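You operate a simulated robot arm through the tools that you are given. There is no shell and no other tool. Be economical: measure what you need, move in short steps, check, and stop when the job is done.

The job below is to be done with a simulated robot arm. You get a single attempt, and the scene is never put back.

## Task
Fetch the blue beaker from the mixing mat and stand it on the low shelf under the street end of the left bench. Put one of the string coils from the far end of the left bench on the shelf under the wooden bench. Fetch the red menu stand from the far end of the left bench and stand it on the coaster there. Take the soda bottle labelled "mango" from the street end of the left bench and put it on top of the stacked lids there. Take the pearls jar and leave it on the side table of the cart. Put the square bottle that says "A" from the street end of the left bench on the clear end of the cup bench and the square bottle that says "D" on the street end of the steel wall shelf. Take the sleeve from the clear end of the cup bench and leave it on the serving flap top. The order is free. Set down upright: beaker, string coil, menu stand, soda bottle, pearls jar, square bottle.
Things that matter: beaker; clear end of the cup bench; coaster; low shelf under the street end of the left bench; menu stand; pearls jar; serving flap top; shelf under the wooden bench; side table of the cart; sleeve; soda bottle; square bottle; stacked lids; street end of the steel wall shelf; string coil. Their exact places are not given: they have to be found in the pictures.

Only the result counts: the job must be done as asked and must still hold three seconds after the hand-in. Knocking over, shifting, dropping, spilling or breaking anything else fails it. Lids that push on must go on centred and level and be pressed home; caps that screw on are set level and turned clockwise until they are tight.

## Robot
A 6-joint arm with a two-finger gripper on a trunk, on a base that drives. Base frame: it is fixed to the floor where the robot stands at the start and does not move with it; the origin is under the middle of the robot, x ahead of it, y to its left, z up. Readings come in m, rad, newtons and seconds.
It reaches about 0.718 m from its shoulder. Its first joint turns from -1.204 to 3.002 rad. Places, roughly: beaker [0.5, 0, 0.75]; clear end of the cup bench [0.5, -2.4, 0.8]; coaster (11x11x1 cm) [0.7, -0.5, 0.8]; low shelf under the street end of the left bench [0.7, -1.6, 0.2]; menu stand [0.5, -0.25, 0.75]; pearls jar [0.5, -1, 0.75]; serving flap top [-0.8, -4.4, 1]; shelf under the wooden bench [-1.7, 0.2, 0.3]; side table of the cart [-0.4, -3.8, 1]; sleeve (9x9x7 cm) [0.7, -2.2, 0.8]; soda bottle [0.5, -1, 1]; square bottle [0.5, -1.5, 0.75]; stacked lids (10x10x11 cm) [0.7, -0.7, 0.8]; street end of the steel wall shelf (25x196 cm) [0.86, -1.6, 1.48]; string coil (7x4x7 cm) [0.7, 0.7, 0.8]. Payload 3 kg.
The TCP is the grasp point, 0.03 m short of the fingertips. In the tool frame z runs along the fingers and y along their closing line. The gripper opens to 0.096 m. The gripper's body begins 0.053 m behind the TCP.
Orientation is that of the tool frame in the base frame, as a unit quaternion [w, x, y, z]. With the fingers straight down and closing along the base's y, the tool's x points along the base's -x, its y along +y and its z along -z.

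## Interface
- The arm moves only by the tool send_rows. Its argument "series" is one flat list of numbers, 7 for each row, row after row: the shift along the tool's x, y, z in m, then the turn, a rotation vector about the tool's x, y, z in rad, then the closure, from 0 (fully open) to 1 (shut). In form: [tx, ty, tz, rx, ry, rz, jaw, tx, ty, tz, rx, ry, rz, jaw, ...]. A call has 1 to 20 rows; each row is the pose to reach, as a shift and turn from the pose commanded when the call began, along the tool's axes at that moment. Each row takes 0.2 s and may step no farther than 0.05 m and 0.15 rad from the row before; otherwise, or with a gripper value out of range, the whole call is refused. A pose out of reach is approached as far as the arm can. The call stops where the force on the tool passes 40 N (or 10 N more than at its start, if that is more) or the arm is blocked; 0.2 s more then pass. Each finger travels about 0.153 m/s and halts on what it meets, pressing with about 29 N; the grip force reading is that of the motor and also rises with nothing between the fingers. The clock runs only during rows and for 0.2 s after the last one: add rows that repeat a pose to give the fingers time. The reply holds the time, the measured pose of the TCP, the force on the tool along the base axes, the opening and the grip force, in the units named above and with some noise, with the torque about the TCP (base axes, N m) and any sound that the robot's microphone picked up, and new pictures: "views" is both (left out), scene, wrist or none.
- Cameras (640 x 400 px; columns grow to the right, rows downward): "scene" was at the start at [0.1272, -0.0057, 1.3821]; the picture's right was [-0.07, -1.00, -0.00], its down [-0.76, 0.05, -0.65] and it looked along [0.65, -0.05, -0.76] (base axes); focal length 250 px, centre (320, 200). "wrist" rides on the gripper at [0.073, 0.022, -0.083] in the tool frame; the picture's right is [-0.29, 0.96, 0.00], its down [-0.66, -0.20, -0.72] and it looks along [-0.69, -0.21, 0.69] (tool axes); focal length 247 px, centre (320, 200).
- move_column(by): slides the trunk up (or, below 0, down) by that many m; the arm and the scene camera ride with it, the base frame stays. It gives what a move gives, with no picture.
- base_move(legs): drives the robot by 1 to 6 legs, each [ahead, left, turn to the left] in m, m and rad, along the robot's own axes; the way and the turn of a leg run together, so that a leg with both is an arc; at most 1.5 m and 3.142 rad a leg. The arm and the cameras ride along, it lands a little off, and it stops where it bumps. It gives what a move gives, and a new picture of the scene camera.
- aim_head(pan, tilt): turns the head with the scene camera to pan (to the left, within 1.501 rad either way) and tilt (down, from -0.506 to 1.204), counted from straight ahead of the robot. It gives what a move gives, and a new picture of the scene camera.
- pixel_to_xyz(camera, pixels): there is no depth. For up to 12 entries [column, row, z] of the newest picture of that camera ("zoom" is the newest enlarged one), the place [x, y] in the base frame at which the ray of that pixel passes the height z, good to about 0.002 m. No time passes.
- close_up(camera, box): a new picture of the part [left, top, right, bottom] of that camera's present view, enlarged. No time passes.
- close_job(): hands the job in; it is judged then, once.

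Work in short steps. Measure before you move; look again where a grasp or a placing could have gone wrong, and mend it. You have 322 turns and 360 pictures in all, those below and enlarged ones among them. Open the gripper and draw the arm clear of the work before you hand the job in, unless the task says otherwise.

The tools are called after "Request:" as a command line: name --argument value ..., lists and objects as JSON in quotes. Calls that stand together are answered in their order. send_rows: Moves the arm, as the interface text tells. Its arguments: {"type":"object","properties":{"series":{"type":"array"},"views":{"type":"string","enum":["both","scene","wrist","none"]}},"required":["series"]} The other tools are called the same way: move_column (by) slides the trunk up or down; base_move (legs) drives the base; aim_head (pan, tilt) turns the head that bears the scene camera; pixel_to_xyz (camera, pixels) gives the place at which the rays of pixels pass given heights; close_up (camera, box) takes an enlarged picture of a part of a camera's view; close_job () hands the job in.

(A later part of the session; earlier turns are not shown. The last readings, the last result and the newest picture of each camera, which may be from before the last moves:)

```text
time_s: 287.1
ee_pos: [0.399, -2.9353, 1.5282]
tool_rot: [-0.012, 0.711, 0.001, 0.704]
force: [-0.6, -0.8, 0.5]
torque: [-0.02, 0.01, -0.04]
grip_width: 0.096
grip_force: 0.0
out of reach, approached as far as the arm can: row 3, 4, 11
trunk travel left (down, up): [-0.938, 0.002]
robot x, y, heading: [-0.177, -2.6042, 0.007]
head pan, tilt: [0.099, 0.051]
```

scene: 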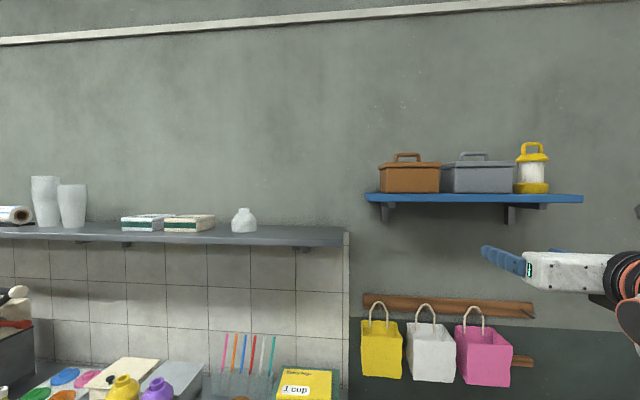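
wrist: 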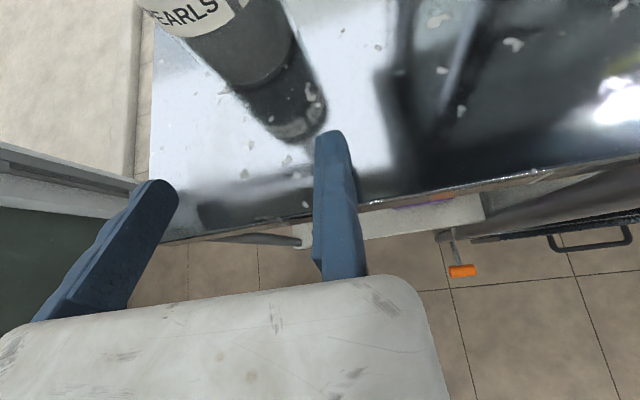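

The hand reaches z 1.528 at 0.575 ahead. With fingers tipped up 20° the wrist stays lower; I test that with more forward reach.

Request:
send_rows --series '[0, 0, 0.01, 0, 0.12, 0, 0, 0.01, 0, 0.025, 0, 0.24, 0, 0, 0.02, 0, 0.045, 0, 0.35, 0, 0, 0.03, 0, 0.06, 0, 0.35, 0, 0, 0.03, 0, 0.075, 0, 0.35, 0, 0]' --views "none"

```text
time_s: 288.3
ee_pos: [0.4211, -2.9358, 1.5388]
tool_rot: [-0.012, 0.577, -0.002, 0.817]
force: [0.7, 1.0, -0.6]
torque: [-0.02, -0.03, 0.01]
grip_width: 0.0959
grip_force: 0.0
out of reach, approached as far as the arm can: row 2, 3, 4, 5
trunk travel left (down, up): [-0.938, 0.002]
robot x, y, heading: [-0.1768, -2.6004, 0.013]
head pan, tilt: [0.099, 0.051]
```

With fingers up 20° I reach (0.60 ahead, z 1.539): enough if D is gripped low (≈6 cm above its base) and set near the shelf front. I lower the hand again and drive to D.

Request:
send_rows --series '[-0.038, 0, -0.017, 0, 0, 0, 0.2, -0.076, 0, -0.035, 0, 0, 0, 0.2, -0.114, 0, -0.052, 0, 0, 0, 0.2, -0.152, 0, -0.07, 0, 0, 0, 0.2, -0.19, 0, -0.087, 0, 0, 0, 0.2, -0.228, 0, -0.104, 0, 0, 0, 0.2, -0.266, 0, -0.121, 0, 0, 0, 0.2, -0.304, 0, -0.139, 0, 0, 0, 0.2, -0.342, 0, -0.156, 0, 0, 0, 0.2, -0.38, 0, -0.173, 0, 0, 0, 0.2, -0.418, 0, -0.19, 0, 0, 0, 0.2, -0.456, 0, -0.208, 0, 0, 0, 0.2]' --views "none"

Request:
base_move --legs '[[0, 1.5, -0.005]]'

Request:
aim_head --pan -0.5 --tilt 0.9

```text
time_s: 290.9
ee_pos: [0.3766, -2.9289, 1.0391]
tool_rot: [-0.012, 0.577, 0.001, 0.817]
force: [-0.5, 1.1, -0.7]
torque: [0.0, -0.02, -0.03]
grip_width: 0.0769
grip_force: 0.1
out of reach, approached as far as the arm can: row 5, 6, 7, 8
trunk travel left (down, up): [-0.938, 0.002]
robot x, y, heading: [-0.1744, -2.6042, 0.015]
head pan, tilt: [0.099, 0.051]
```

```text
time_s: 298.2
ee_pos: [0.3702, -1.4756, 1.0389]
tool_rot: [0.001, 0.577, -0.009, 0.817]
force: [-0.1, -0.5, -0.1]
torque: [0.01, 0.0, -0.01]
grip_width: 0.0767
grip_force: 0.1
trunk travel left (down, up): [-0.938, 0.002]
robot x, y, heading: [-0.1685, -1.1318, -0.019]
head pan, tilt: [0.099, 0.051]
```

scene: 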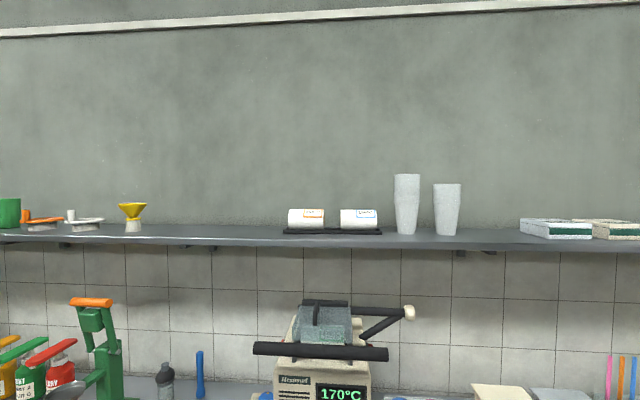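

```text
time_s: 299.4
ee_pos: [0.3706, -1.475, 1.0384]
tool_rot: [0.002, 0.577, -0.009, 0.817]
force: [0.4, -0.5, 0.2]
torque: [0.03, 0.0, 0.0]
grip_width: 0.0767
grip_force: 0.1
trunk travel left (down, up): [-0.938, 0.002]
robot x, y, heading: [-0.1716, -1.1315, -0.019]
head pan, tilt: [-0.499, 0.901]
```

scene: 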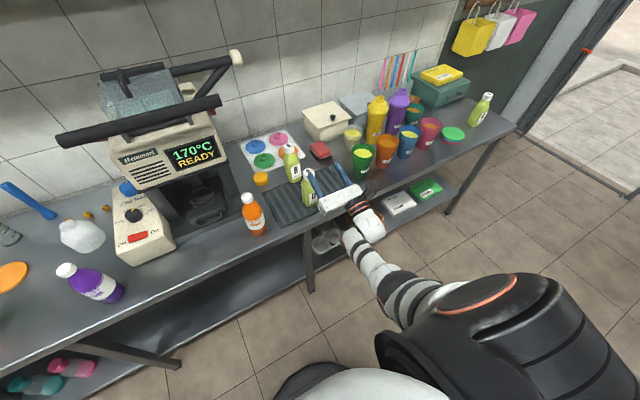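

I straighten the heading and measure D in the scene with the bench at 0.79.

Request:
base_move --legs '[[0, 0, 0.019]]'

Request:
close_up --camera "scene" --box '[240, 130, 400, 250]'

Request:
close_up --camera "wrist" --box '[0, 0, 640, 400]'

```text
time_s: 300.1
ee_pos: [0.3758, -1.4655, 1.0382]
tool_rot: [-0.008, 0.577, -0.002, 0.816]
force: [-0.7, -0.2, -1.3]
torque: [-0.04, -0.04, -0.02]
grip_width: 0.0768
grip_force: 0.0
trunk travel left (down, up): [-0.938, 0.002]
robot x, y, heading: [-0.1721, -1.1345, -0.0]
head pan, tilt: [-0.499, 0.901]
```

scene: 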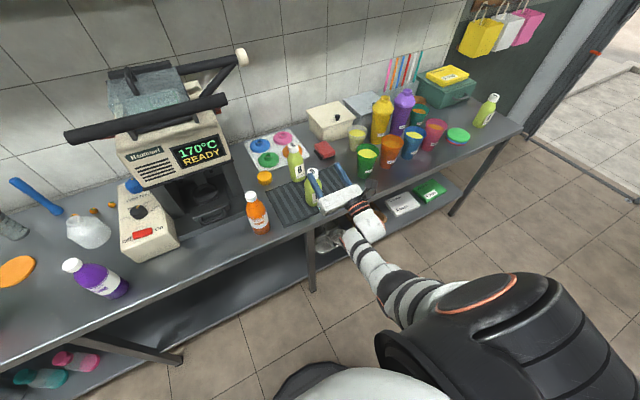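

```text
3.33 times, centred on (320, 190) of scene
```

zoom: 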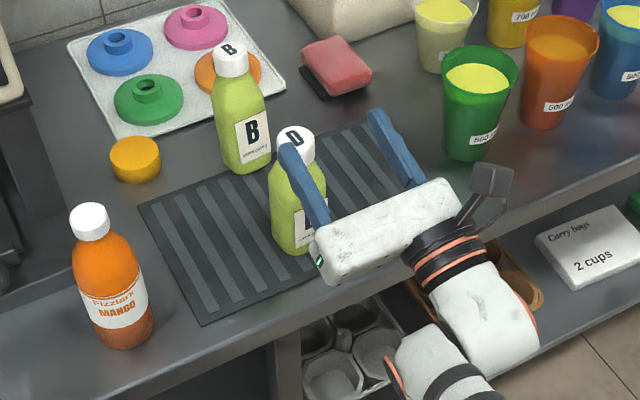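

```text
1.00 times, centred on (320, 200) of wrist (not enlarged: the box is as wide or as high as the picture)
```

zoom: 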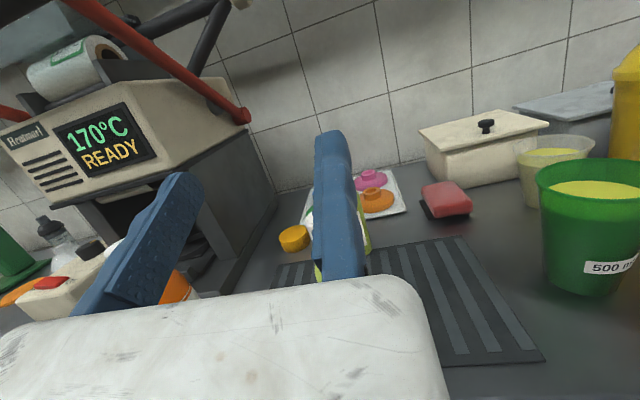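

Request:
pixel_to_xyz --camera "scene" --pixels '[[313.2, 171, 0.97], [305.5, 203, 0.795], [313.2, 207, 0.795], [320.5, 203, 0.795], [253, 232, 0.79], [250.5, 194, 0.99]]'

```text
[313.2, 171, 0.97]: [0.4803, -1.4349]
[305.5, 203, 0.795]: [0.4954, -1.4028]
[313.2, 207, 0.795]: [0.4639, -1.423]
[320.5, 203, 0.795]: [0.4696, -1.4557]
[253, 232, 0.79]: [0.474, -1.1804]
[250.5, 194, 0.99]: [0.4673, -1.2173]
```

D is centred near (0.49,-1.43). I lower the trunk 0.18 m to z≈0.858 and check clearance.

Request:
move_column --by -0.18

Request:
close_up --camera "scene" --box '[250, 130, 410, 250]'

Request:
close_up --camera "wrist" --box '[0, 0, 640, 400]'

```text
time_s: 302.1
ee_pos: [0.3764, -1.465, 0.8596]
tool_rot: [-0.007, 0.578, -0.003, 0.816]
force: [0.0, -0.1, 0.3]
torque: [0.0, -0.02, 0.0]
grip_width: 0.0769
grip_force: 0.0
trunk travel left (down, up): [-0.758, 0.182]
robot x, y, heading: [-0.1704, -1.1344, 0.001]
head pan, tilt: [-0.499, 0.901]
```

```text
3.33 times, centred on (330, 190) of scene
```

zoom: 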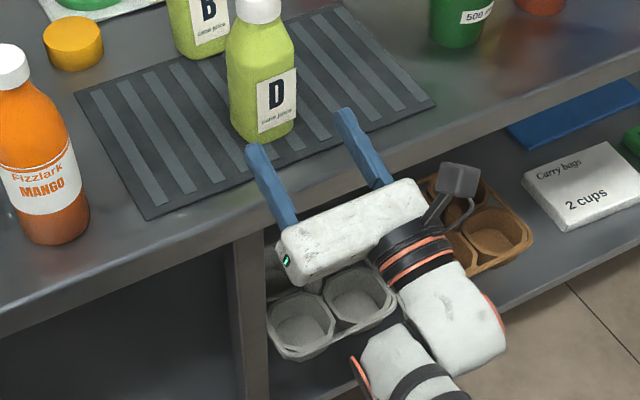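

```text
1.00 times, centred on (320, 200) of wrist (not enlarged: the box is as wide or as high as the picture)
```

zoom: 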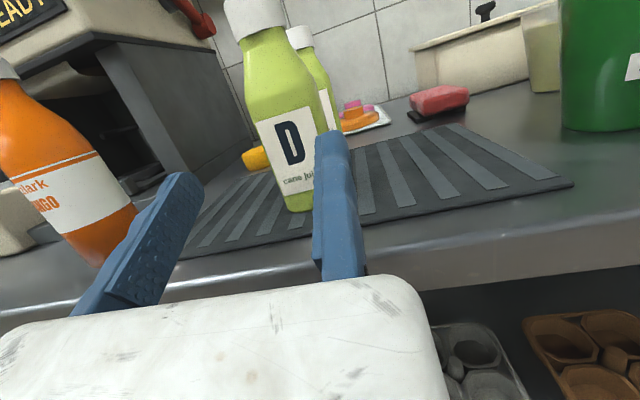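

I check D's bottom corner positions in the wrist view before advancing.

Request:
pixel_to_xyz --camera "zoom" --pixels '[[288, 209, 0.797], [300, 212, 0.797], [314, 207, 0.797], [262, 120, 0.89], [310, 102, 0.89]]'

```text
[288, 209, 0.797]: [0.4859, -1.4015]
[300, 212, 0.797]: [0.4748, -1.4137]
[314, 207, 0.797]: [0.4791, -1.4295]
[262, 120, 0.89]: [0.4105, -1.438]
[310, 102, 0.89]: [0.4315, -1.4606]
```

Within tolerance. I advance 0.108 m horizontally with 3 mm extra clearance on the fixed finger.

Request:
send_rows --series '[-0.0125, 0.003, 0.0345, 0, 0, 0, 0.2, -0.025, 0.003, 0.069, 0, 0, 0, 0.2, -0.0367, 0.003, 0.1015, 0, 0, 0, 0.2]' --views "wrist"

Request:
close_up --camera "scene" --box '[250, 130, 410, 250]'

```text
time_s: 302.9
ee_pos: [0.4255, -1.4558, 0.8746]
tool_rot: [-0.007, 0.577, -0.003, 0.817]
force: [0.1, 0.3, -1.1]
torque: [-0.04, -0.05, 0.01]
grip_width: 0.0771
grip_force: 0.0
out of reach, approached as far as the arm can: row 1, 2, 3
trunk travel left (down, up): [-0.758, 0.182]
robot x, y, heading: [-0.1738, -1.1293, -0.001]
head pan, tilt: [-0.499, 0.901]
```

wrist: 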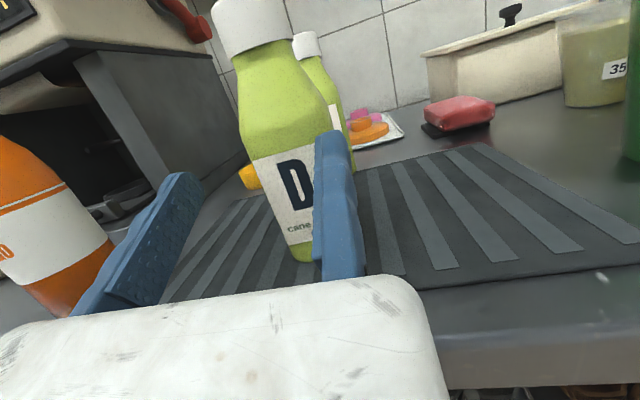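

```text
3.33 times, centred on (330, 190) of scene
```

zoom: 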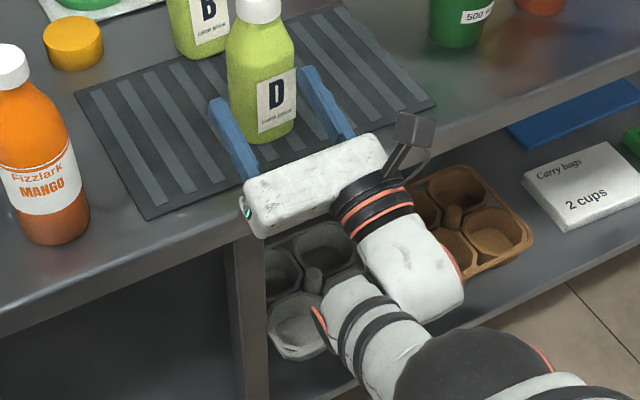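

Out of reach from here; the base must be nearer. I retract the hand, drive 0.12 m ahead, and re-align.

Request:
send_rows --series '[0.01, 0.006, -0.04, 0, 0, 0, 0.2, 0.02, 0.01, -0.08, 0, 0, 0, 0.2, 0.03, 0.012, -0.12, 0, 0, 0, 0.2, 0.04, 0.012, -0.15, 0, 0, 0, 0.2]' --views "none"

Request:
base_move --legs '[[0.12, 0, 0]]'

```text
time_s: 303.9
ee_pos: [0.2693, -1.4722, 0.862]
tool_rot: [-0.007, 0.576, -0.004, 0.817]
force: [-0.2, 0.1, 0.0]
torque: [0.02, 0.01, 0.03]
grip_width: 0.0769
grip_force: 0.1
trunk travel left (down, up): [-0.758, 0.182]
robot x, y, heading: [-0.1693, -1.1316, 0.002]
head pan, tilt: [-0.499, 0.901]
```

```text
time_s: 305.1
ee_pos: [0.3928, -1.4723, 0.8612]
tool_rot: [-0.007, 0.577, -0.003, 0.817]
force: [-0.3, -0.2, -0.4]
torque: [0.0, 0.01, 0.06]
grip_width: 0.0767
grip_force: 0.1
trunk travel left (down, up): [-0.758, 0.182]
robot x, y, heading: [-0.0524, -1.132, -0.007]
head pan, tilt: [-0.499, 0.901]
```

scene: 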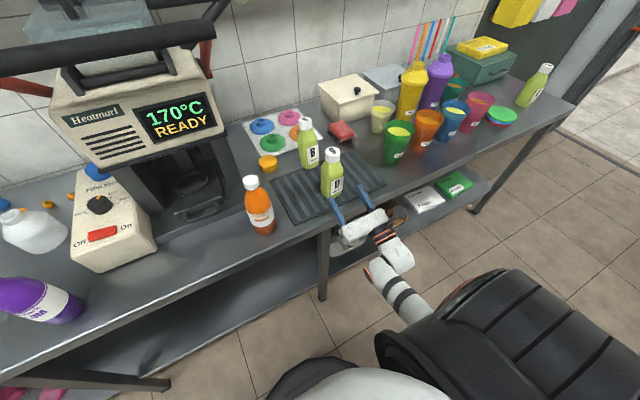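

Aligned again at (0.393,-1.472,0.861). I advance 0.09 m.

Request:
send_rows --series '[-0.0108, -0.001, 0.028, 0, 0, 0, 0.2, -0.0217, -0.003, 0.056, 0, 0, 0, 0.2, -0.0325, -0.004, 0.084, 0, 0, 0, 0.2]' --views "wrist"

Request:
close_up --camera "scene" --box '[260, 130, 420, 250]'

```text
time_s: 305.7
ee_pos: [0.4368, -1.4695, 0.8591]
tool_rot: [-0.007, 0.575, -0.002, 0.818]
force: [-44.8, 14.2, 24.1]
torque: [0.47, 3.82, -1.34]
grip_width: 0.0766
grip_force: 0.0
trunk travel left (down, up): [-0.758, 0.182]
robot x, y, heading: [-0.0483, -1.1321, 0.002]
head pan, tilt: [-0.499, 0.901]
stopped in row 2: the force on the tool passed its limit at 86 N (the readings are from after the stop); the commanded pose is now the measured one
```

wrist: 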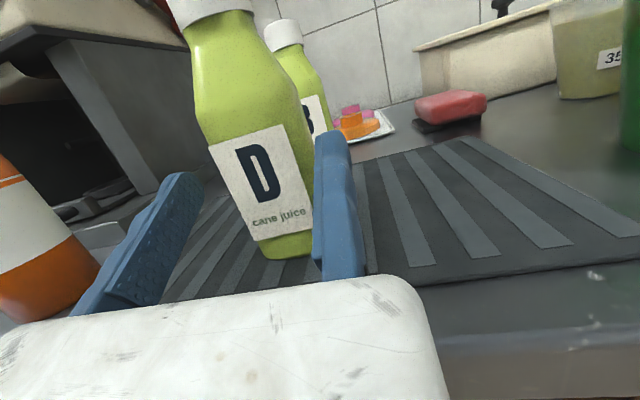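

```text
3.33 times, centred on (340, 190) of scene
```

zoom: 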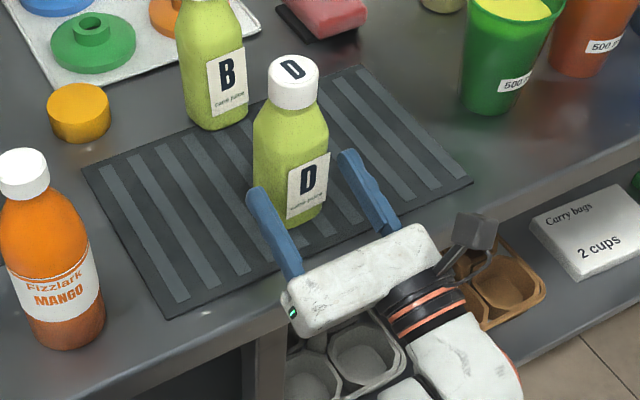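

The gripper's underside met the bench edge (not the bottle). I back off and make the fingers horizontal instead.

Request:
send_rows --series '[0.008, 0, -0.03, 0, 0, 0, 0.2, 0.017, 0, -0.055, 0, 0, 0, 0.2, 0.017, 0, -0.055, 0, -0.12, 0, 0.2, 0.017, 0, -0.055, 0, -0.24, 0, 0.2, 0.017, 0, -0.055, 0, -0.35, 0, 0.2]' --views "wrist"

```text
time_s: 306.9
ee_pos: [0.3977, -1.4772, 0.8318]
tool_rot: [-0.011, 0.71, 0.001, 0.705]
force: [0.1, 0.1, -0.5]
torque: [0.03, -0.02, -0.01]
grip_width: 0.0768
grip_force: 0.0
out of reach, approached as far as the arm can: row 3, 4, 5
trunk travel left (down, up): [-0.758, 0.182]
robot x, y, heading: [-0.0491, -1.1327, -0.002]
head pan, tilt: [-0.499, 0.901]
```

wrist: 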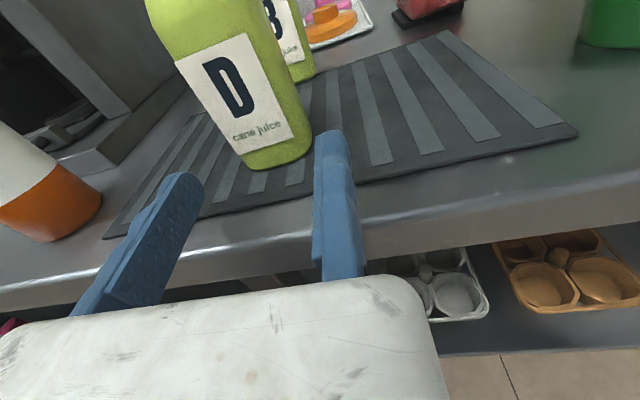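

I raise 0.015 m, correct y, and advance 0.09 m.

Request:
move_column --by 0.017

Request:
send_rows --series '[0, -0.004, 0.03, 0, 0, 0, 0.2, 0, -0.008, 0.06, 0, 0, 0, 0.2, 0, -0.008, 0.09, 0, 0, 0, 0.2]' --views "wrist"

```text
time_s: 307.6
ee_pos: [0.3978, -1.4771, 0.8491]
tool_rot: [-0.012, 0.71, 0.0, 0.704]
force: [0.9, 0.9, -0.4]
torque: [0.0, -0.01, -0.03]
grip_width: 0.0768
grip_force: 0.1
trunk travel left (down, up): [-0.775, 0.165]
robot x, y, heading: [-0.0514, -1.1333, -0.002]
head pan, tilt: [-0.499, 0.901]
```

```text
time_s: 308.4
ee_pos: [0.4894, -1.4677, 0.8487]
tool_rot: [-0.012, 0.71, 0.001, 0.704]
force: [0.8, -0.1, -0.5]
torque: [-0.02, -0.01, -0.02]
grip_width: 0.0768
grip_force: 0.1
trunk travel left (down, up): [-0.775, 0.165]
robot x, y, heading: [-0.0506, -1.1309, -0.002]
head pan, tilt: [-0.499, 0.901]
```

wrist: 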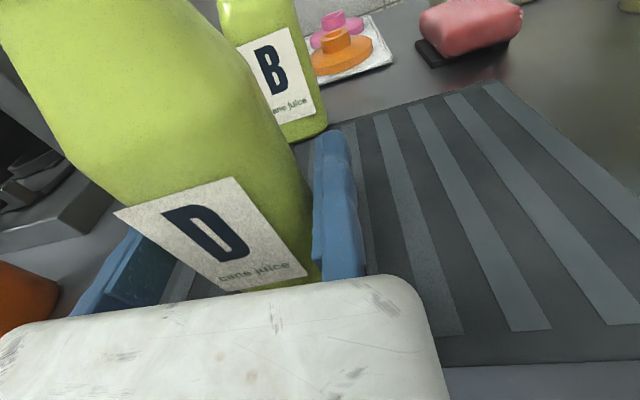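

D is between the fingers. I close and lift 0.15 m.

Request:
send_rows --series '[0, 0, 0, 0, 0, 0, 0.4, 0, 0, 0, 0, 0, 0, 0.6, 0, 0, 0, 0, 0, 0, 0.8, 0, 0, 0, 0, 0, 0, 0.8]' --views "none"

Request:
move_column --by 0.16

Request:
close_up --camera "scene" --box '[240, 100, 440, 250]'

```text
time_s: 309.4
ee_pos: [0.4866, -1.4685, 0.8509]
tool_rot: [-0.011, 0.709, 0.001, 0.705]
force: [0.3, 2.4, 0.5]
torque: [-0.02, -0.01, 0.02]
grip_width: 0.055
grip_force: 29.0
trunk travel left (down, up): [-0.775, 0.165]
robot x, y, heading: [-0.0543, -1.1341, -0.002]
head pan, tilt: [-0.499, 0.901]
```

```text
time_s: 311.2
ee_pos: [0.4882, -1.4692, 1.0102]
tool_rot: [-0.012, 0.71, 0.001, 0.704]
force: [0.3, 0.2, -3.5]
torque: [-0.09, -0.03, 0.02]
grip_width: 0.0552
grip_force: 28.7
trunk travel left (down, up): [-0.935, 0.005]
robot x, y, heading: [-0.0463, -1.1325, 0.001]
head pan, tilt: [-0.499, 0.901]
```

```text
2.67 times, centred on (340, 175) of scene
```

zoom: 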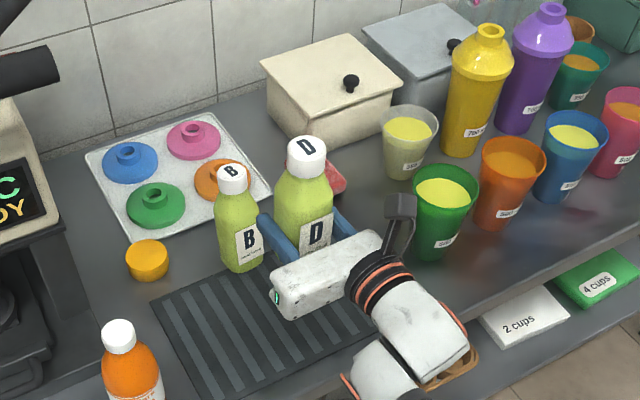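

D is held 5.3 cm above its base. I back away from the bench and drive to the shelf's street end.

Request:
base_move --legs '[[-0.25, 0, 0], [0, -1.1, 0]]'

Request:
send_rows --series '[0.045, 0.01, 0.004, 0, 0, 0, 0.8, 0.09, 0.02, 0.008, 0, 0, 0, 0.8, 0.135, 0.025, 0.012, 0, 0, 0, 0.8, 0.18, 0.03, 0.016, 0, 0, 0, 0.8, 0.225, 0.035, 0.02, 0, 0, 0, 0.8, 0.27, 0.04, 0.02, 0, 0, 0, 0.8, 0.315, 0.04, 0.02, 0, 0, 0, 0.8, 0.36, 0.04, 0.02, 0, 0, 0, 0.8, 0.405, 0.04, 0.02, 0, 0, 0, 0.8, 0.45, 0.04, 0.02, 0, 0, 0, 0.8, 0.495, 0.04, 0.02, 0, 0, 0, 0.8, 0.53, 0.04, 0.02, 0, 0, 0, 0.8]' --views "scene"

```text
time_s: 318.3
ee_pos: [0.25, -2.5678, 1.009]
tool_rot: [-0.018, 0.71, 0.006, 0.704]
force: [-0.1, 0.8, -2.6]
torque: [-0.05, 0.0, 0.02]
grip_width: 0.055
grip_force: 28.5
trunk travel left (down, up): [-0.935, 0.005]
robot x, y, heading: [-0.2917, -2.2406, 0.015]
head pan, tilt: [-0.499, 0.901]
```

scene: 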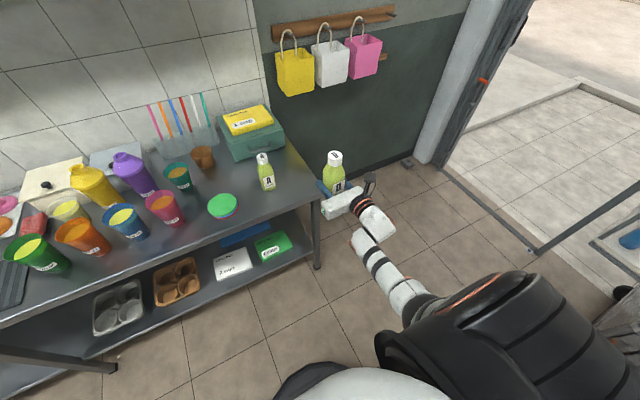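

```text
time_s: 320.9
ee_pos: [0.2773, -2.6141, 1.5366]
tool_rot: [-0.017, 0.71, 0.007, 0.704]
force: [0.4, 0.7, -3.3]
torque: [-0.05, -0.02, -0.01]
grip_width: 0.0552
grip_force: 28.9
trunk travel left (down, up): [-0.935, 0.005]
robot x, y, heading: [-0.2907, -2.234, 0.013]
head pan, tilt: [-0.499, 0.901]
```

scene: 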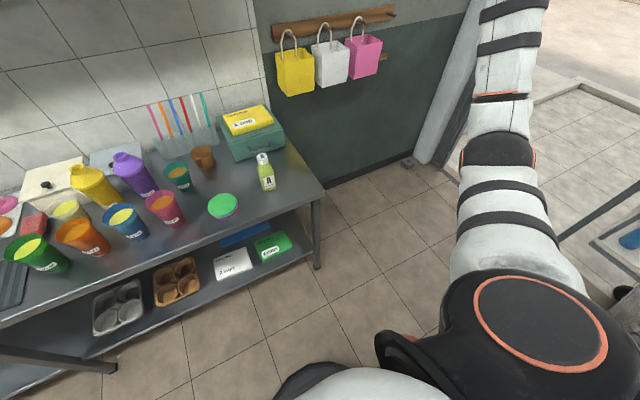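

Reached z 1.537 without complaint. Now I yaw the hand 0.5 rad to the right relative to the robot (to shorten the reach) and raise a little more.

Request:
send_rows --series '[0.005, 0.025, -0.02, -0.1, 0, 0, 0.8, 0.01, 0.05, -0.045, -0.2, 0, 0, 0.8, 0.015, 0.08, -0.07, -0.3, 0, 0, 0.8, 0.02, 0.105, -0.09, -0.4, 0, 0, 0.8, 0.03, 0.13, -0.11, -0.5, 0, 0, 0.8, 0.035, 0.13, -0.11, -0.5, 0, 0, 0.8]' --views "none"

```text
time_s: 322.3
ee_pos: [0.1707, -2.7492, 1.572]
tool_rot: [0.161, 0.691, -0.17, 0.684]
force: [0.1, -0.3, -3.8]
torque: [-0.1, 0.03, -0.01]
grip_width: 0.0552
grip_force: 28.9
trunk travel left (down, up): [-0.935, 0.005]
robot x, y, heading: [-0.2898, -2.2397, 0.013]
head pan, tilt: [-0.499, 0.901]
```

Hand at z 1.572. I turn the base left 0.487 rad and drive part of the way, then check the bottle against the shelf edge.

Request:
base_move --legs '[[0, 0, 0.487], [0.23, -0.105, 0]]'

Request:
aim_head --pan -0.7 --tilt 0.05

```text
time_s: 325.5
ee_pos: [0.6015, -2.4546, 1.5726]
tool_rot: [-0.012, 0.711, 0.004, 0.703]
force: [-0.4, 1.0, -2.6]
torque: [-0.05, -0.01, 0.0]
grip_width: 0.0551
grip_force: 29.1
trunk travel left (down, up): [-0.935, 0.005]
robot x, y, heading: [-0.0389, -2.2214, 0.499]
head pan, tilt: [-0.499, 0.901]
```

scene: 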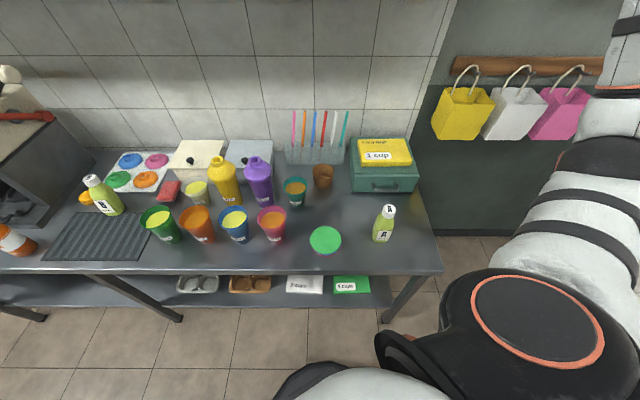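

```text
time_s: 326.7
ee_pos: [0.605, -2.4543, 1.5719]
tool_rot: [-0.012, 0.712, 0.004, 0.702]
force: [0.3, 0.3, -3.1]
torque: [-0.1, -0.02, -0.02]
grip_width: 0.0552
grip_force: 28.7
trunk travel left (down, up): [-0.935, 0.005]
robot x, y, heading: [-0.0419, -2.2231, 0.504]
head pan, tilt: [-0.7, 0.051]
```

scene: 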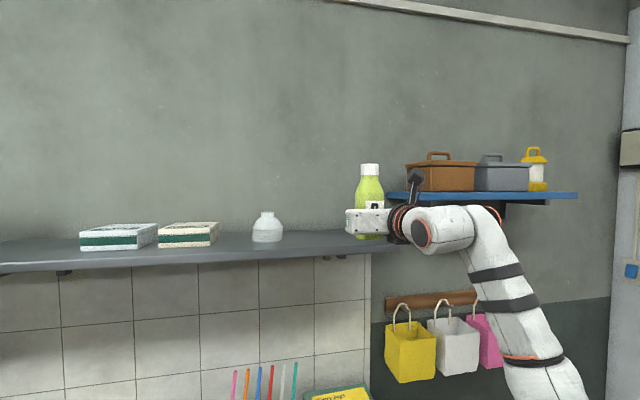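

I measure the shelf's front edge and end in this view.

Request:
close_up --camera "scene" --box '[230, 150, 450, 290]'

Request:
close_up --camera "wrist" --box '[0, 0, 640, 400]'

```text
2.86 times, centred on (340, 220) of scene
```

zoom: 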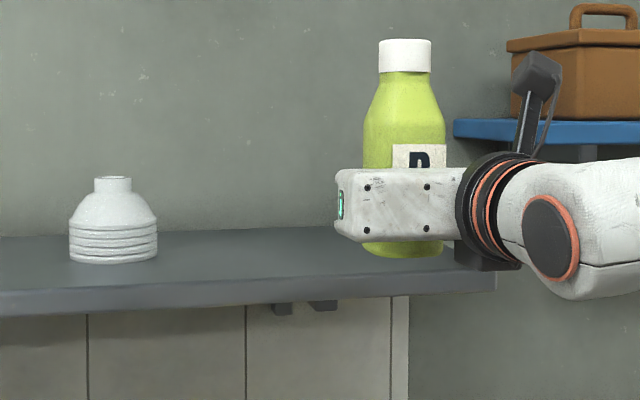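

```text
1.00 times, centred on (320, 200) of wrist (not enlarged: the box is as wide or as high as the picture)
```

zoom: 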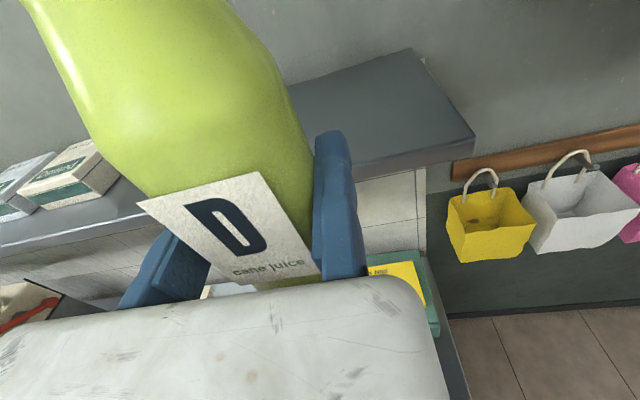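

Request:
pixel_to_xyz --camera "zoom" --pixels '[[473, 133, 1.44], [473, 133, 1.46], [473, 133, 1.48], [473, 133, 1.5], [412, 48, 1.46], [412, 48, 1.48]]'

Request:
pixel_to_xyz --camera "scene" --pixels '[[401, 246, 1.44], [401, 246, 1.46], [401, 246, 1.48], [401, 246, 1.5]]'

```text
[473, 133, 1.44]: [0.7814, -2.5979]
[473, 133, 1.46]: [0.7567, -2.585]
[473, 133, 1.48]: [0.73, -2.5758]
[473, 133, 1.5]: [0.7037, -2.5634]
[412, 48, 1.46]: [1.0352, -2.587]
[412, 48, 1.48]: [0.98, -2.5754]
```

```text
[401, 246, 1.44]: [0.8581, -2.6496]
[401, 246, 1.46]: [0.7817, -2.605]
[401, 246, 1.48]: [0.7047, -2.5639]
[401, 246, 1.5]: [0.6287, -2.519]
```

The shelf top is at ≈1.477, its front edge at x≈0.735; the bottle bottom is at 1.519. I drive the remaining 0.17 m in.

Request:
base_move --legs '[[0.152, -0.076, 0]]'

Request:
close_up --camera "wrist" --box '[0, 0, 640, 400]'

```text
time_s: 328.1
ee_pos: [0.7736, -2.4462, 1.5725]
tool_rot: [-0.014, 0.712, 0.004, 0.702]
force: [0.3, -1.1, -3.4]
torque: [-0.08, -0.02, 0.0]
grip_width: 0.0552
grip_force: 29.1
trunk travel left (down, up): [-0.935, 0.005]
robot x, y, heading: [0.1327, -2.2143, 0.502]
head pan, tilt: [-0.7, 0.051]
```

scene: 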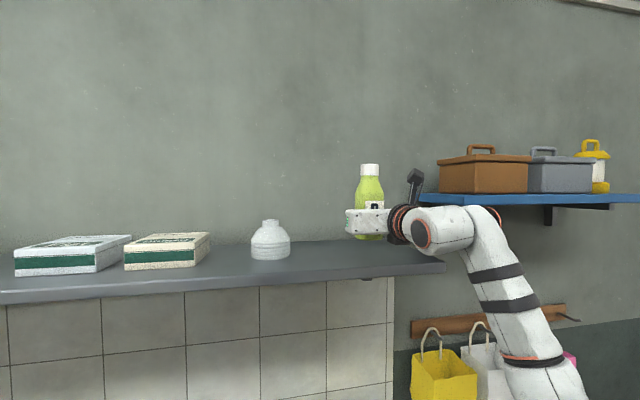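

```text
1.00 times, centred on (320, 200) of wrist (not enlarged: the box is as wide or as high as the picture)
```

zoom: 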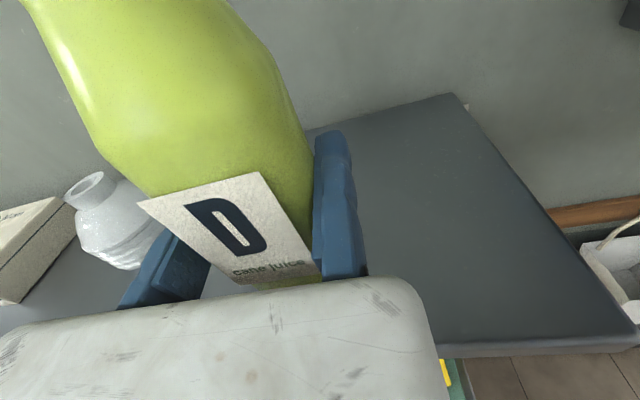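

Over the shelf. I go 2 cm further in and then lower in small steps.

Request:
base_move --legs '[[0.02, -0.01, 0]]'

Request:
send_rows --series '[-0.01, 0, 0, 0, 0, 0, 0.8, -0.02, 0, 0, 0, 0, 0, 0.8, -0.03, 0, 0, 0, 0, 0, 0.8]' --views "none"

```text
time_s: 328.9
ee_pos: [0.7932, -2.4463, 1.5748]
tool_rot: [-0.012, 0.71, 0.005, 0.704]
force: [-1.4, -0.4, -3.5]
torque: [-0.12, 0.01, 0.03]
grip_width: 0.0553
grip_force: 29.2
trunk travel left (down, up): [-0.935, 0.005]
robot x, y, heading: [0.152, -2.2208, 0.505]
head pan, tilt: [-0.7, 0.051]
```

scene: 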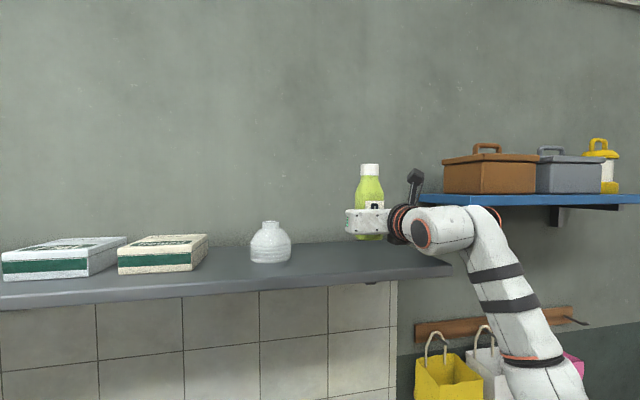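

```text
time_s: 329.8
ee_pos: [0.7994, -2.4447, 1.5518]
tool_rot: [-0.012, 0.712, 0.005, 0.702]
force: [-0.4, 0.4, -2.6]
torque: [-0.12, -0.01, -0.02]
grip_width: 0.0551
grip_force: 28.7
out of reach, approached as far as the arm can: row 3
trunk travel left (down, up): [-0.935, 0.005]
robot x, y, heading: [0.1525, -2.2165, 0.502]
head pan, tilt: [-0.7, 0.051]
```

I use the trunk to lower the remaining ~2 cm.

Request:
move_column --by -0.015

Request:
move_column --by -0.006

```text
time_s: 330.4
ee_pos: [0.7991, -2.4449, 1.5373]
tool_rot: [-0.013, 0.712, 0.005, 0.702]
force: [0.1, 0.2, -3.2]
torque: [-0.09, -0.03, 0.0]
grip_width: 0.0553
grip_force: 29.6
trunk travel left (down, up): [-0.92, 0.02]
robot x, y, heading: [0.1514, -2.2169, 0.508]
head pan, tilt: [-0.7, 0.051]
```

```text
time_s: 330.9
ee_pos: [0.8005, -2.4454, 1.5309]
tool_rot: [-0.012, 0.712, 0.004, 0.702]
force: [-0.5, -0.4, -3.1]
torque: [-0.08, 0.0, -0.01]
grip_width: 0.0554
grip_force: 28.5
trunk travel left (down, up): [-0.914, 0.026]
robot x, y, heading: [0.1535, -2.2143, 0.505]
head pan, tilt: [-0.7, 0.051]
```

Request:
move_column --by -0.003

Request:
close_up --camera "scene" --box '[300, 150, 440, 290]'

```text
time_s: 331.4
ee_pos: [0.7977, -2.4454, 1.5289]
tool_rot: [-0.012, 0.712, 0.004, 0.702]
force: [0.2, -0.1, -2.7]
torque: [-0.05, 0.0, -0.01]
grip_width: 0.0551
grip_force: 28.8
trunk travel left (down, up): [-0.911, 0.029]
robot x, y, heading: [0.1524, -2.216, 0.501]
head pan, tilt: [-0.7, 0.051]
```

```text
2.86 times, centred on (370, 220) of scene
```

zoom: 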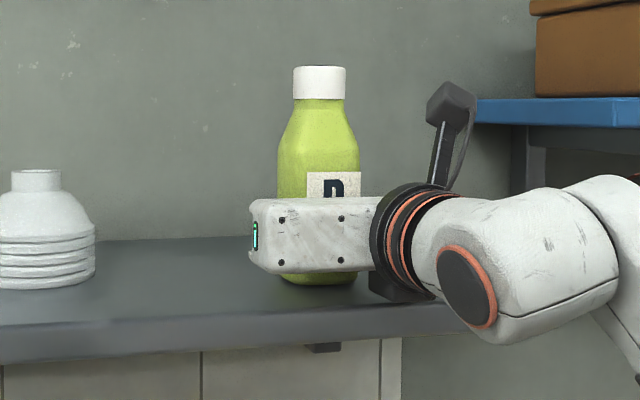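

Still hanging (−2.7 N). I continue 3 mm at a time.

Request:
move_column --by -0.003

Request:
move_column --by -0.003

```text
time_s: 332.0
ee_pos: [0.798, -2.4448, 1.5264]
tool_rot: [-0.012, 0.711, 0.004, 0.703]
force: [1.1, 0.3, 1.8]
torque: [-0.07, -0.16, -0.03]
grip_width: 0.0552
grip_force: 29.0
trunk travel left (down, up): [-0.908, 0.032]
robot x, y, heading: [0.1546, -2.2134, 0.506]
head pan, tilt: [-0.7, 0.051]
```

```text
time_s: 332.5
ee_pos: [0.7956, -2.4449, 1.5253]
tool_rot: [-0.012, 0.709, 0.005, 0.705]
force: [7.9, -1.6, 21.1]
torque: [0.16, -0.2, -0.04]
grip_width: 0.0552
grip_force: 28.3
trunk travel left (down, up): [-0.905, 0.035]
robot x, y, heading: [0.1543, -2.2129, 0.505]
head pan, tilt: [-0.7, 0.051]
```

Contact. I open, ease the fixed finger away and back the hand out.

Request:
send_rows --series '[0.002, 0, 0, 0, 0, 0, 0.6, 0.002, 0, 0, 0, 0, 0, 0.2, 0.002, 0, 0, 0, 0, 0, 0.2, 0.002, 0.005, 0, 0, 0, 0, 0.2, 0.003, 0.006, -0.03, 0, 0, 0, 0.2, 0.003, 0.006, -0.06, 0, 0, 0, 0.2, 0.004, 0.006, -0.1, 0, 0, 0, 0.2, 0.004, 0.006, -0.14, 0, 0, 0, 0.2]' --views "both"

```text
time_s: 334.3
ee_pos: [0.641, -2.3895, 1.5648]
tool_rot: [-0.022, 0.706, 0.009, 0.708]
force: [-1.9, -0.2, 0.6]
torque: [-0.02, 0.03, 0.04]
grip_width: 0.0768
grip_force: 0.1
out of reach, approached as far as the arm can: row 5, 6, 7, 8
trunk travel left (down, up): [-0.905, 0.035]
robot x, y, heading: [0.1528, -2.2182, 0.503]
head pan, tilt: [-0.7, 0.051]
```

scene: 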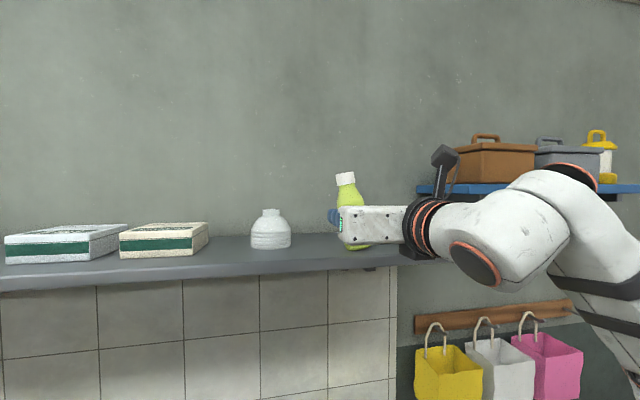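
wrist: 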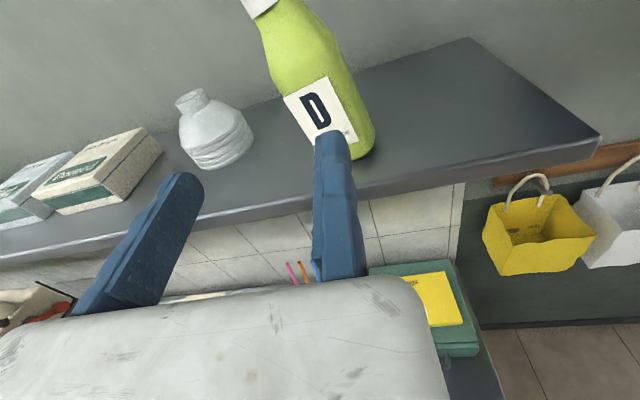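

The hand drifted sideways while backing out and the bottle looks tilted. I look closely before moving.

Request:
close_up --camera "scene" --box '[310, 150, 400, 260]'

Request:
close_up --camera "wrist" --box '[220, 0, 420, 200]'

```text
3.64 times, centred on (355, 205) of scene
```

zoom: 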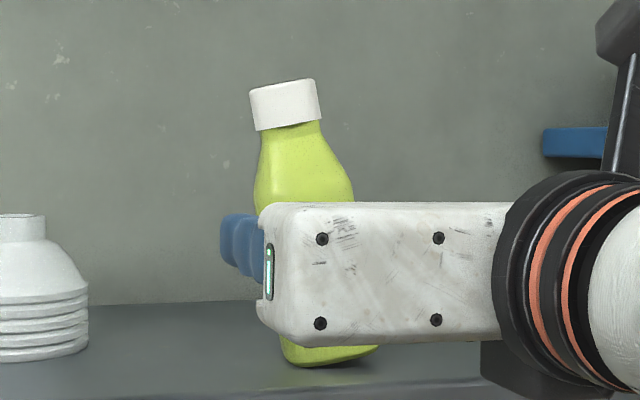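

```text
2.00 times, centred on (320, 100) of wrist
```

zoom: 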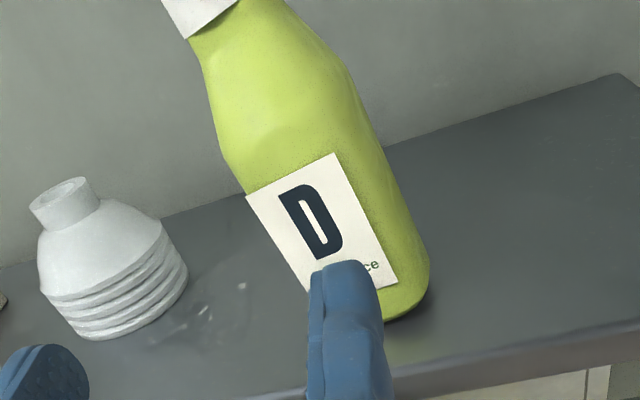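

The bottle is rocking, with the fingers no longer touching it. I hold still and let it settle.

Request:
send_rows --series '[0, 0, 0, 0, 0, 0, 0.2]' --views "scene"

Request:
close_up --camera "scene" --box '[310, 150, 400, 260]'

```text
time_s: 334.7
ee_pos: [0.6569, -2.3885, 1.5583]
tool_rot: [-0.022, 0.71, 0.008, 0.704]
force: [-0.1, 0.5, 0.0]
torque: [0.01, 0.0, 0.01]
grip_width: 0.0768
grip_force: 0.1
trunk travel left (down, up): [-0.905, 0.035]
robot x, y, heading: [0.1535, -2.2141, 0.501]
head pan, tilt: [-0.7, 0.051]
```

scene: 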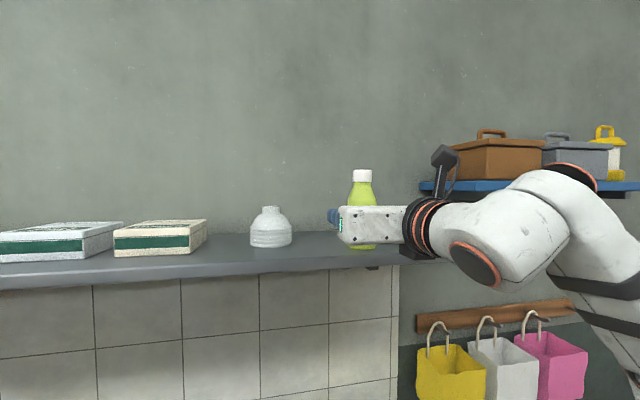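

```text
3.64 times, centred on (355, 205) of scene
```

zoom: 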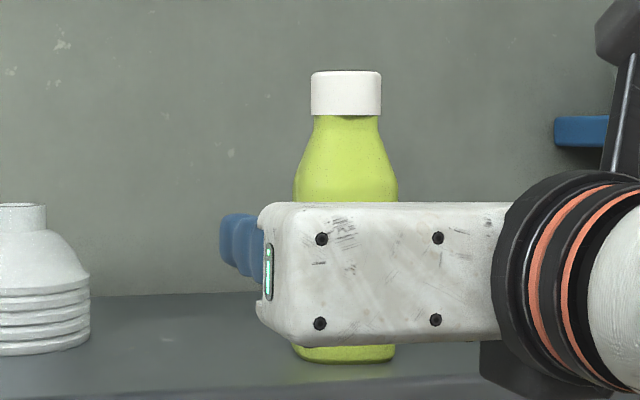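

It settled upright. I drive straight back from the shelf and check again.

Request:
base_move --legs '[[-0.22, 0.12, 0]]'

Request:
close_up --camera "scene" --box '[250, 140, 430, 290]'

```text
time_s: 336.5
ee_pos: [0.4077, -2.3902, 1.5593]
tool_rot: [-0.023, 0.709, 0.01, 0.705]
force: [0.5, 0.4, 0.3]
torque: [-0.01, 0.04, 0.01]
grip_width: 0.0772
grip_force: 0.0
trunk travel left (down, up): [-0.905, 0.035]
robot x, y, heading: [-0.0947, -2.2188, 0.504]
head pan, tilt: [-0.7, 0.051]
```

scene: 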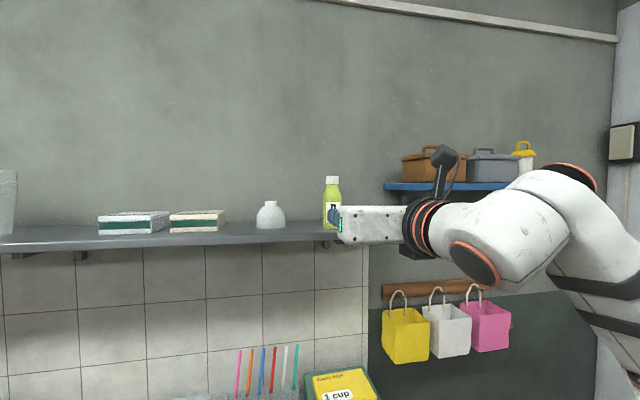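

```text
2.67 times, centred on (340, 215) of scene
```

zoom: 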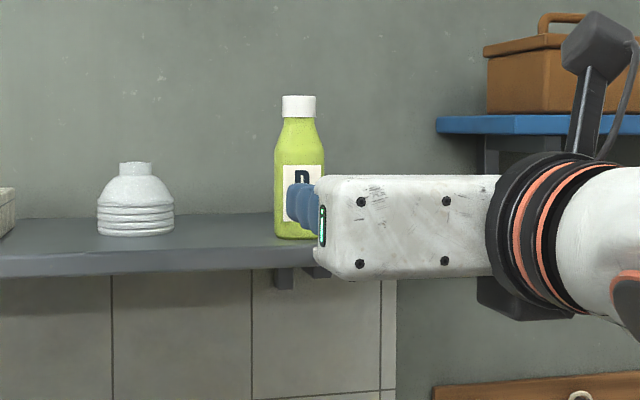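

D stands upright on the shelf. Next: the mango bottle. I turn back to heading 0, and lower/re-orient the hand (yaw back, fingers 30° down).

Request:
base_move --legs '[[-0.1, 0, -0.504]]'

Request:
send_rows --series '[-0.04, 0, 0.01, 0.1, 0, 0, 0, -0.08, 0, 0.025, 0.2, 0, 0, 0, -0.12, 0, 0.04, 0.3, 0, 0, 0, -0.16, 0, 0.05, 0.4, 0, 0, 0, -0.2, 0, 0.06, 0.5, 0, 0, 0, -0.24, 0, 0.07, 0.5, 0, 0, 0, -0.28, 0, 0.08, 0.5, 0, 0, 0, -0.32, 0, 0.09, 0.5, 0, 0, 0, -0.36, 0, 0.1, 0.5, 0, 0, 0, -0.4, 0, 0.1, 0.5, 0, 0, 0, -0.44, 0, 0.1, 0.5, 0, 0, 0, -0.48, 0, 0.1, 0.5, 0, 0, 0]' --views "none"

```text
time_s: 338.3
ee_pos: [0.1657, -2.6348, 1.5602]
tool_rot: [0.154, 0.689, -0.169, 0.688]
force: [0.9, -0.8, -0.3]
torque: [0.0, 0.0, 0.0]
grip_width: 0.0768
grip_force: 0.0
trunk travel left (down, up): [-0.905, 0.035]
robot x, y, heading: [-0.1895, -2.2397, -0.006]
head pan, tilt: [-0.7, 0.051]
```

scene: 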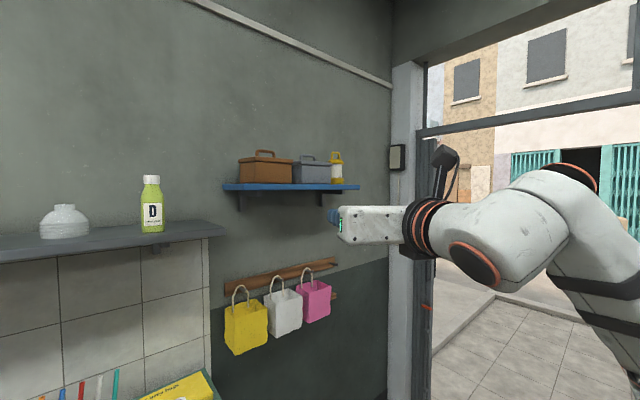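

```text
time_s: 340.9
ee_pos: [0.297, -2.6319, 1.1071]
tool_rot: [-0.06, 0.721, 0.024, 0.69]
force: [-2.2, 1.1, 0.8]
torque: [0.0, 0.04, 0.0]
grip_width: 0.0957
grip_force: 0.1
out of reach, approached as far as the arm can: row 1, 2, 3, 4, 5, 6, 7, 8, 9, 10, 11, 12
trunk travel left (down, up): [-0.905, 0.035]
robot x, y, heading: [-0.1882, -2.2451, 0.002]
head pan, tilt: [-0.7, 0.051]
```

I set the exact 30°-down orientation and look for flags.

Request:
send_rows --series '[-0.01, 0, 0, -0.032, -0.12, -0.005, 0, -0.02, 0, 0, -0.065, -0.24, -0.009, 0, -0.03, 0, 0, -0.097, -0.36, -0.014, 0, -0.04, 0, 0, -0.129, -0.479, -0.018, 0]' --views "none"

Request:
base_move --legs '[[0.06, 1.36, 0]]'

Request:
aim_head --pan -0.3 --tilt 0.7

```text
time_s: 341.9
ee_pos: [0.2896, -2.6303, 1.0682]
tool_rot: [0.001, 0.856, -0.003, 0.516]
force: [-0.9, 0.1, 0.8]
torque: [-0.03, 0.01, 0.03]
grip_width: 0.096
grip_force: 0.0
out of reach, approached as far as the arm can: row 4
trunk travel left (down, up): [-0.905, 0.035]
robot x, y, heading: [-0.1869, -2.2407, -0.002]
head pan, tilt: [-0.7, 0.051]
```

```text
time_s: 348.9
ee_pos: [0.3423, -1.2295, 1.067]
tool_rot: [-0.007, 0.856, 0.01, 0.517]
force: [-0.1, -0.9, 0.3]
torque: [-0.01, -0.01, 0.0]
grip_width: 0.0961
grip_force: 0.1
trunk travel left (down, up): [-0.905, 0.035]
robot x, y, heading: [-0.1482, -0.854, 0.027]
head pan, tilt: [-0.7, 0.051]
```

scene: 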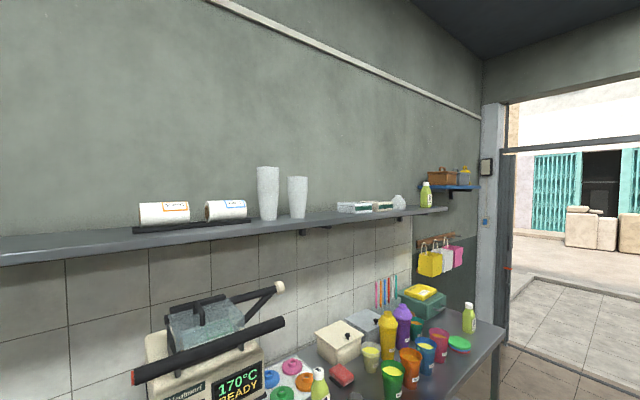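

```text
time_s: 349.9
ee_pos: [0.3418, -1.2304, 1.0682]
tool_rot: [-0.007, 0.856, 0.01, 0.517]
force: [-0.2, 0.5, 0.8]
torque: [0.0, 0.0, 0.0]
grip_width: 0.0957
grip_force: 0.0
trunk travel left (down, up): [-0.905, 0.035]
robot x, y, heading: [-0.1483, -0.8529, 0.028]
head pan, tilt: [-0.3, 0.7]
```

scene: 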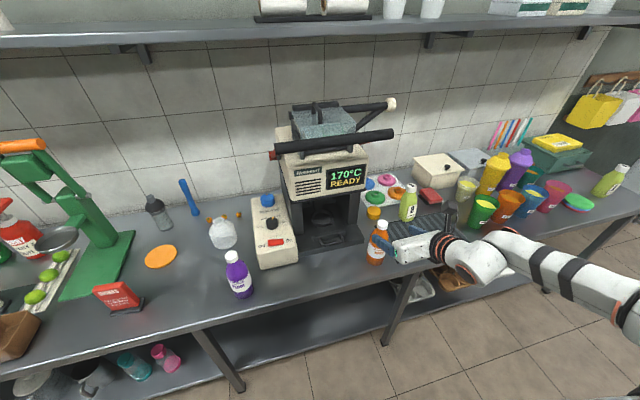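

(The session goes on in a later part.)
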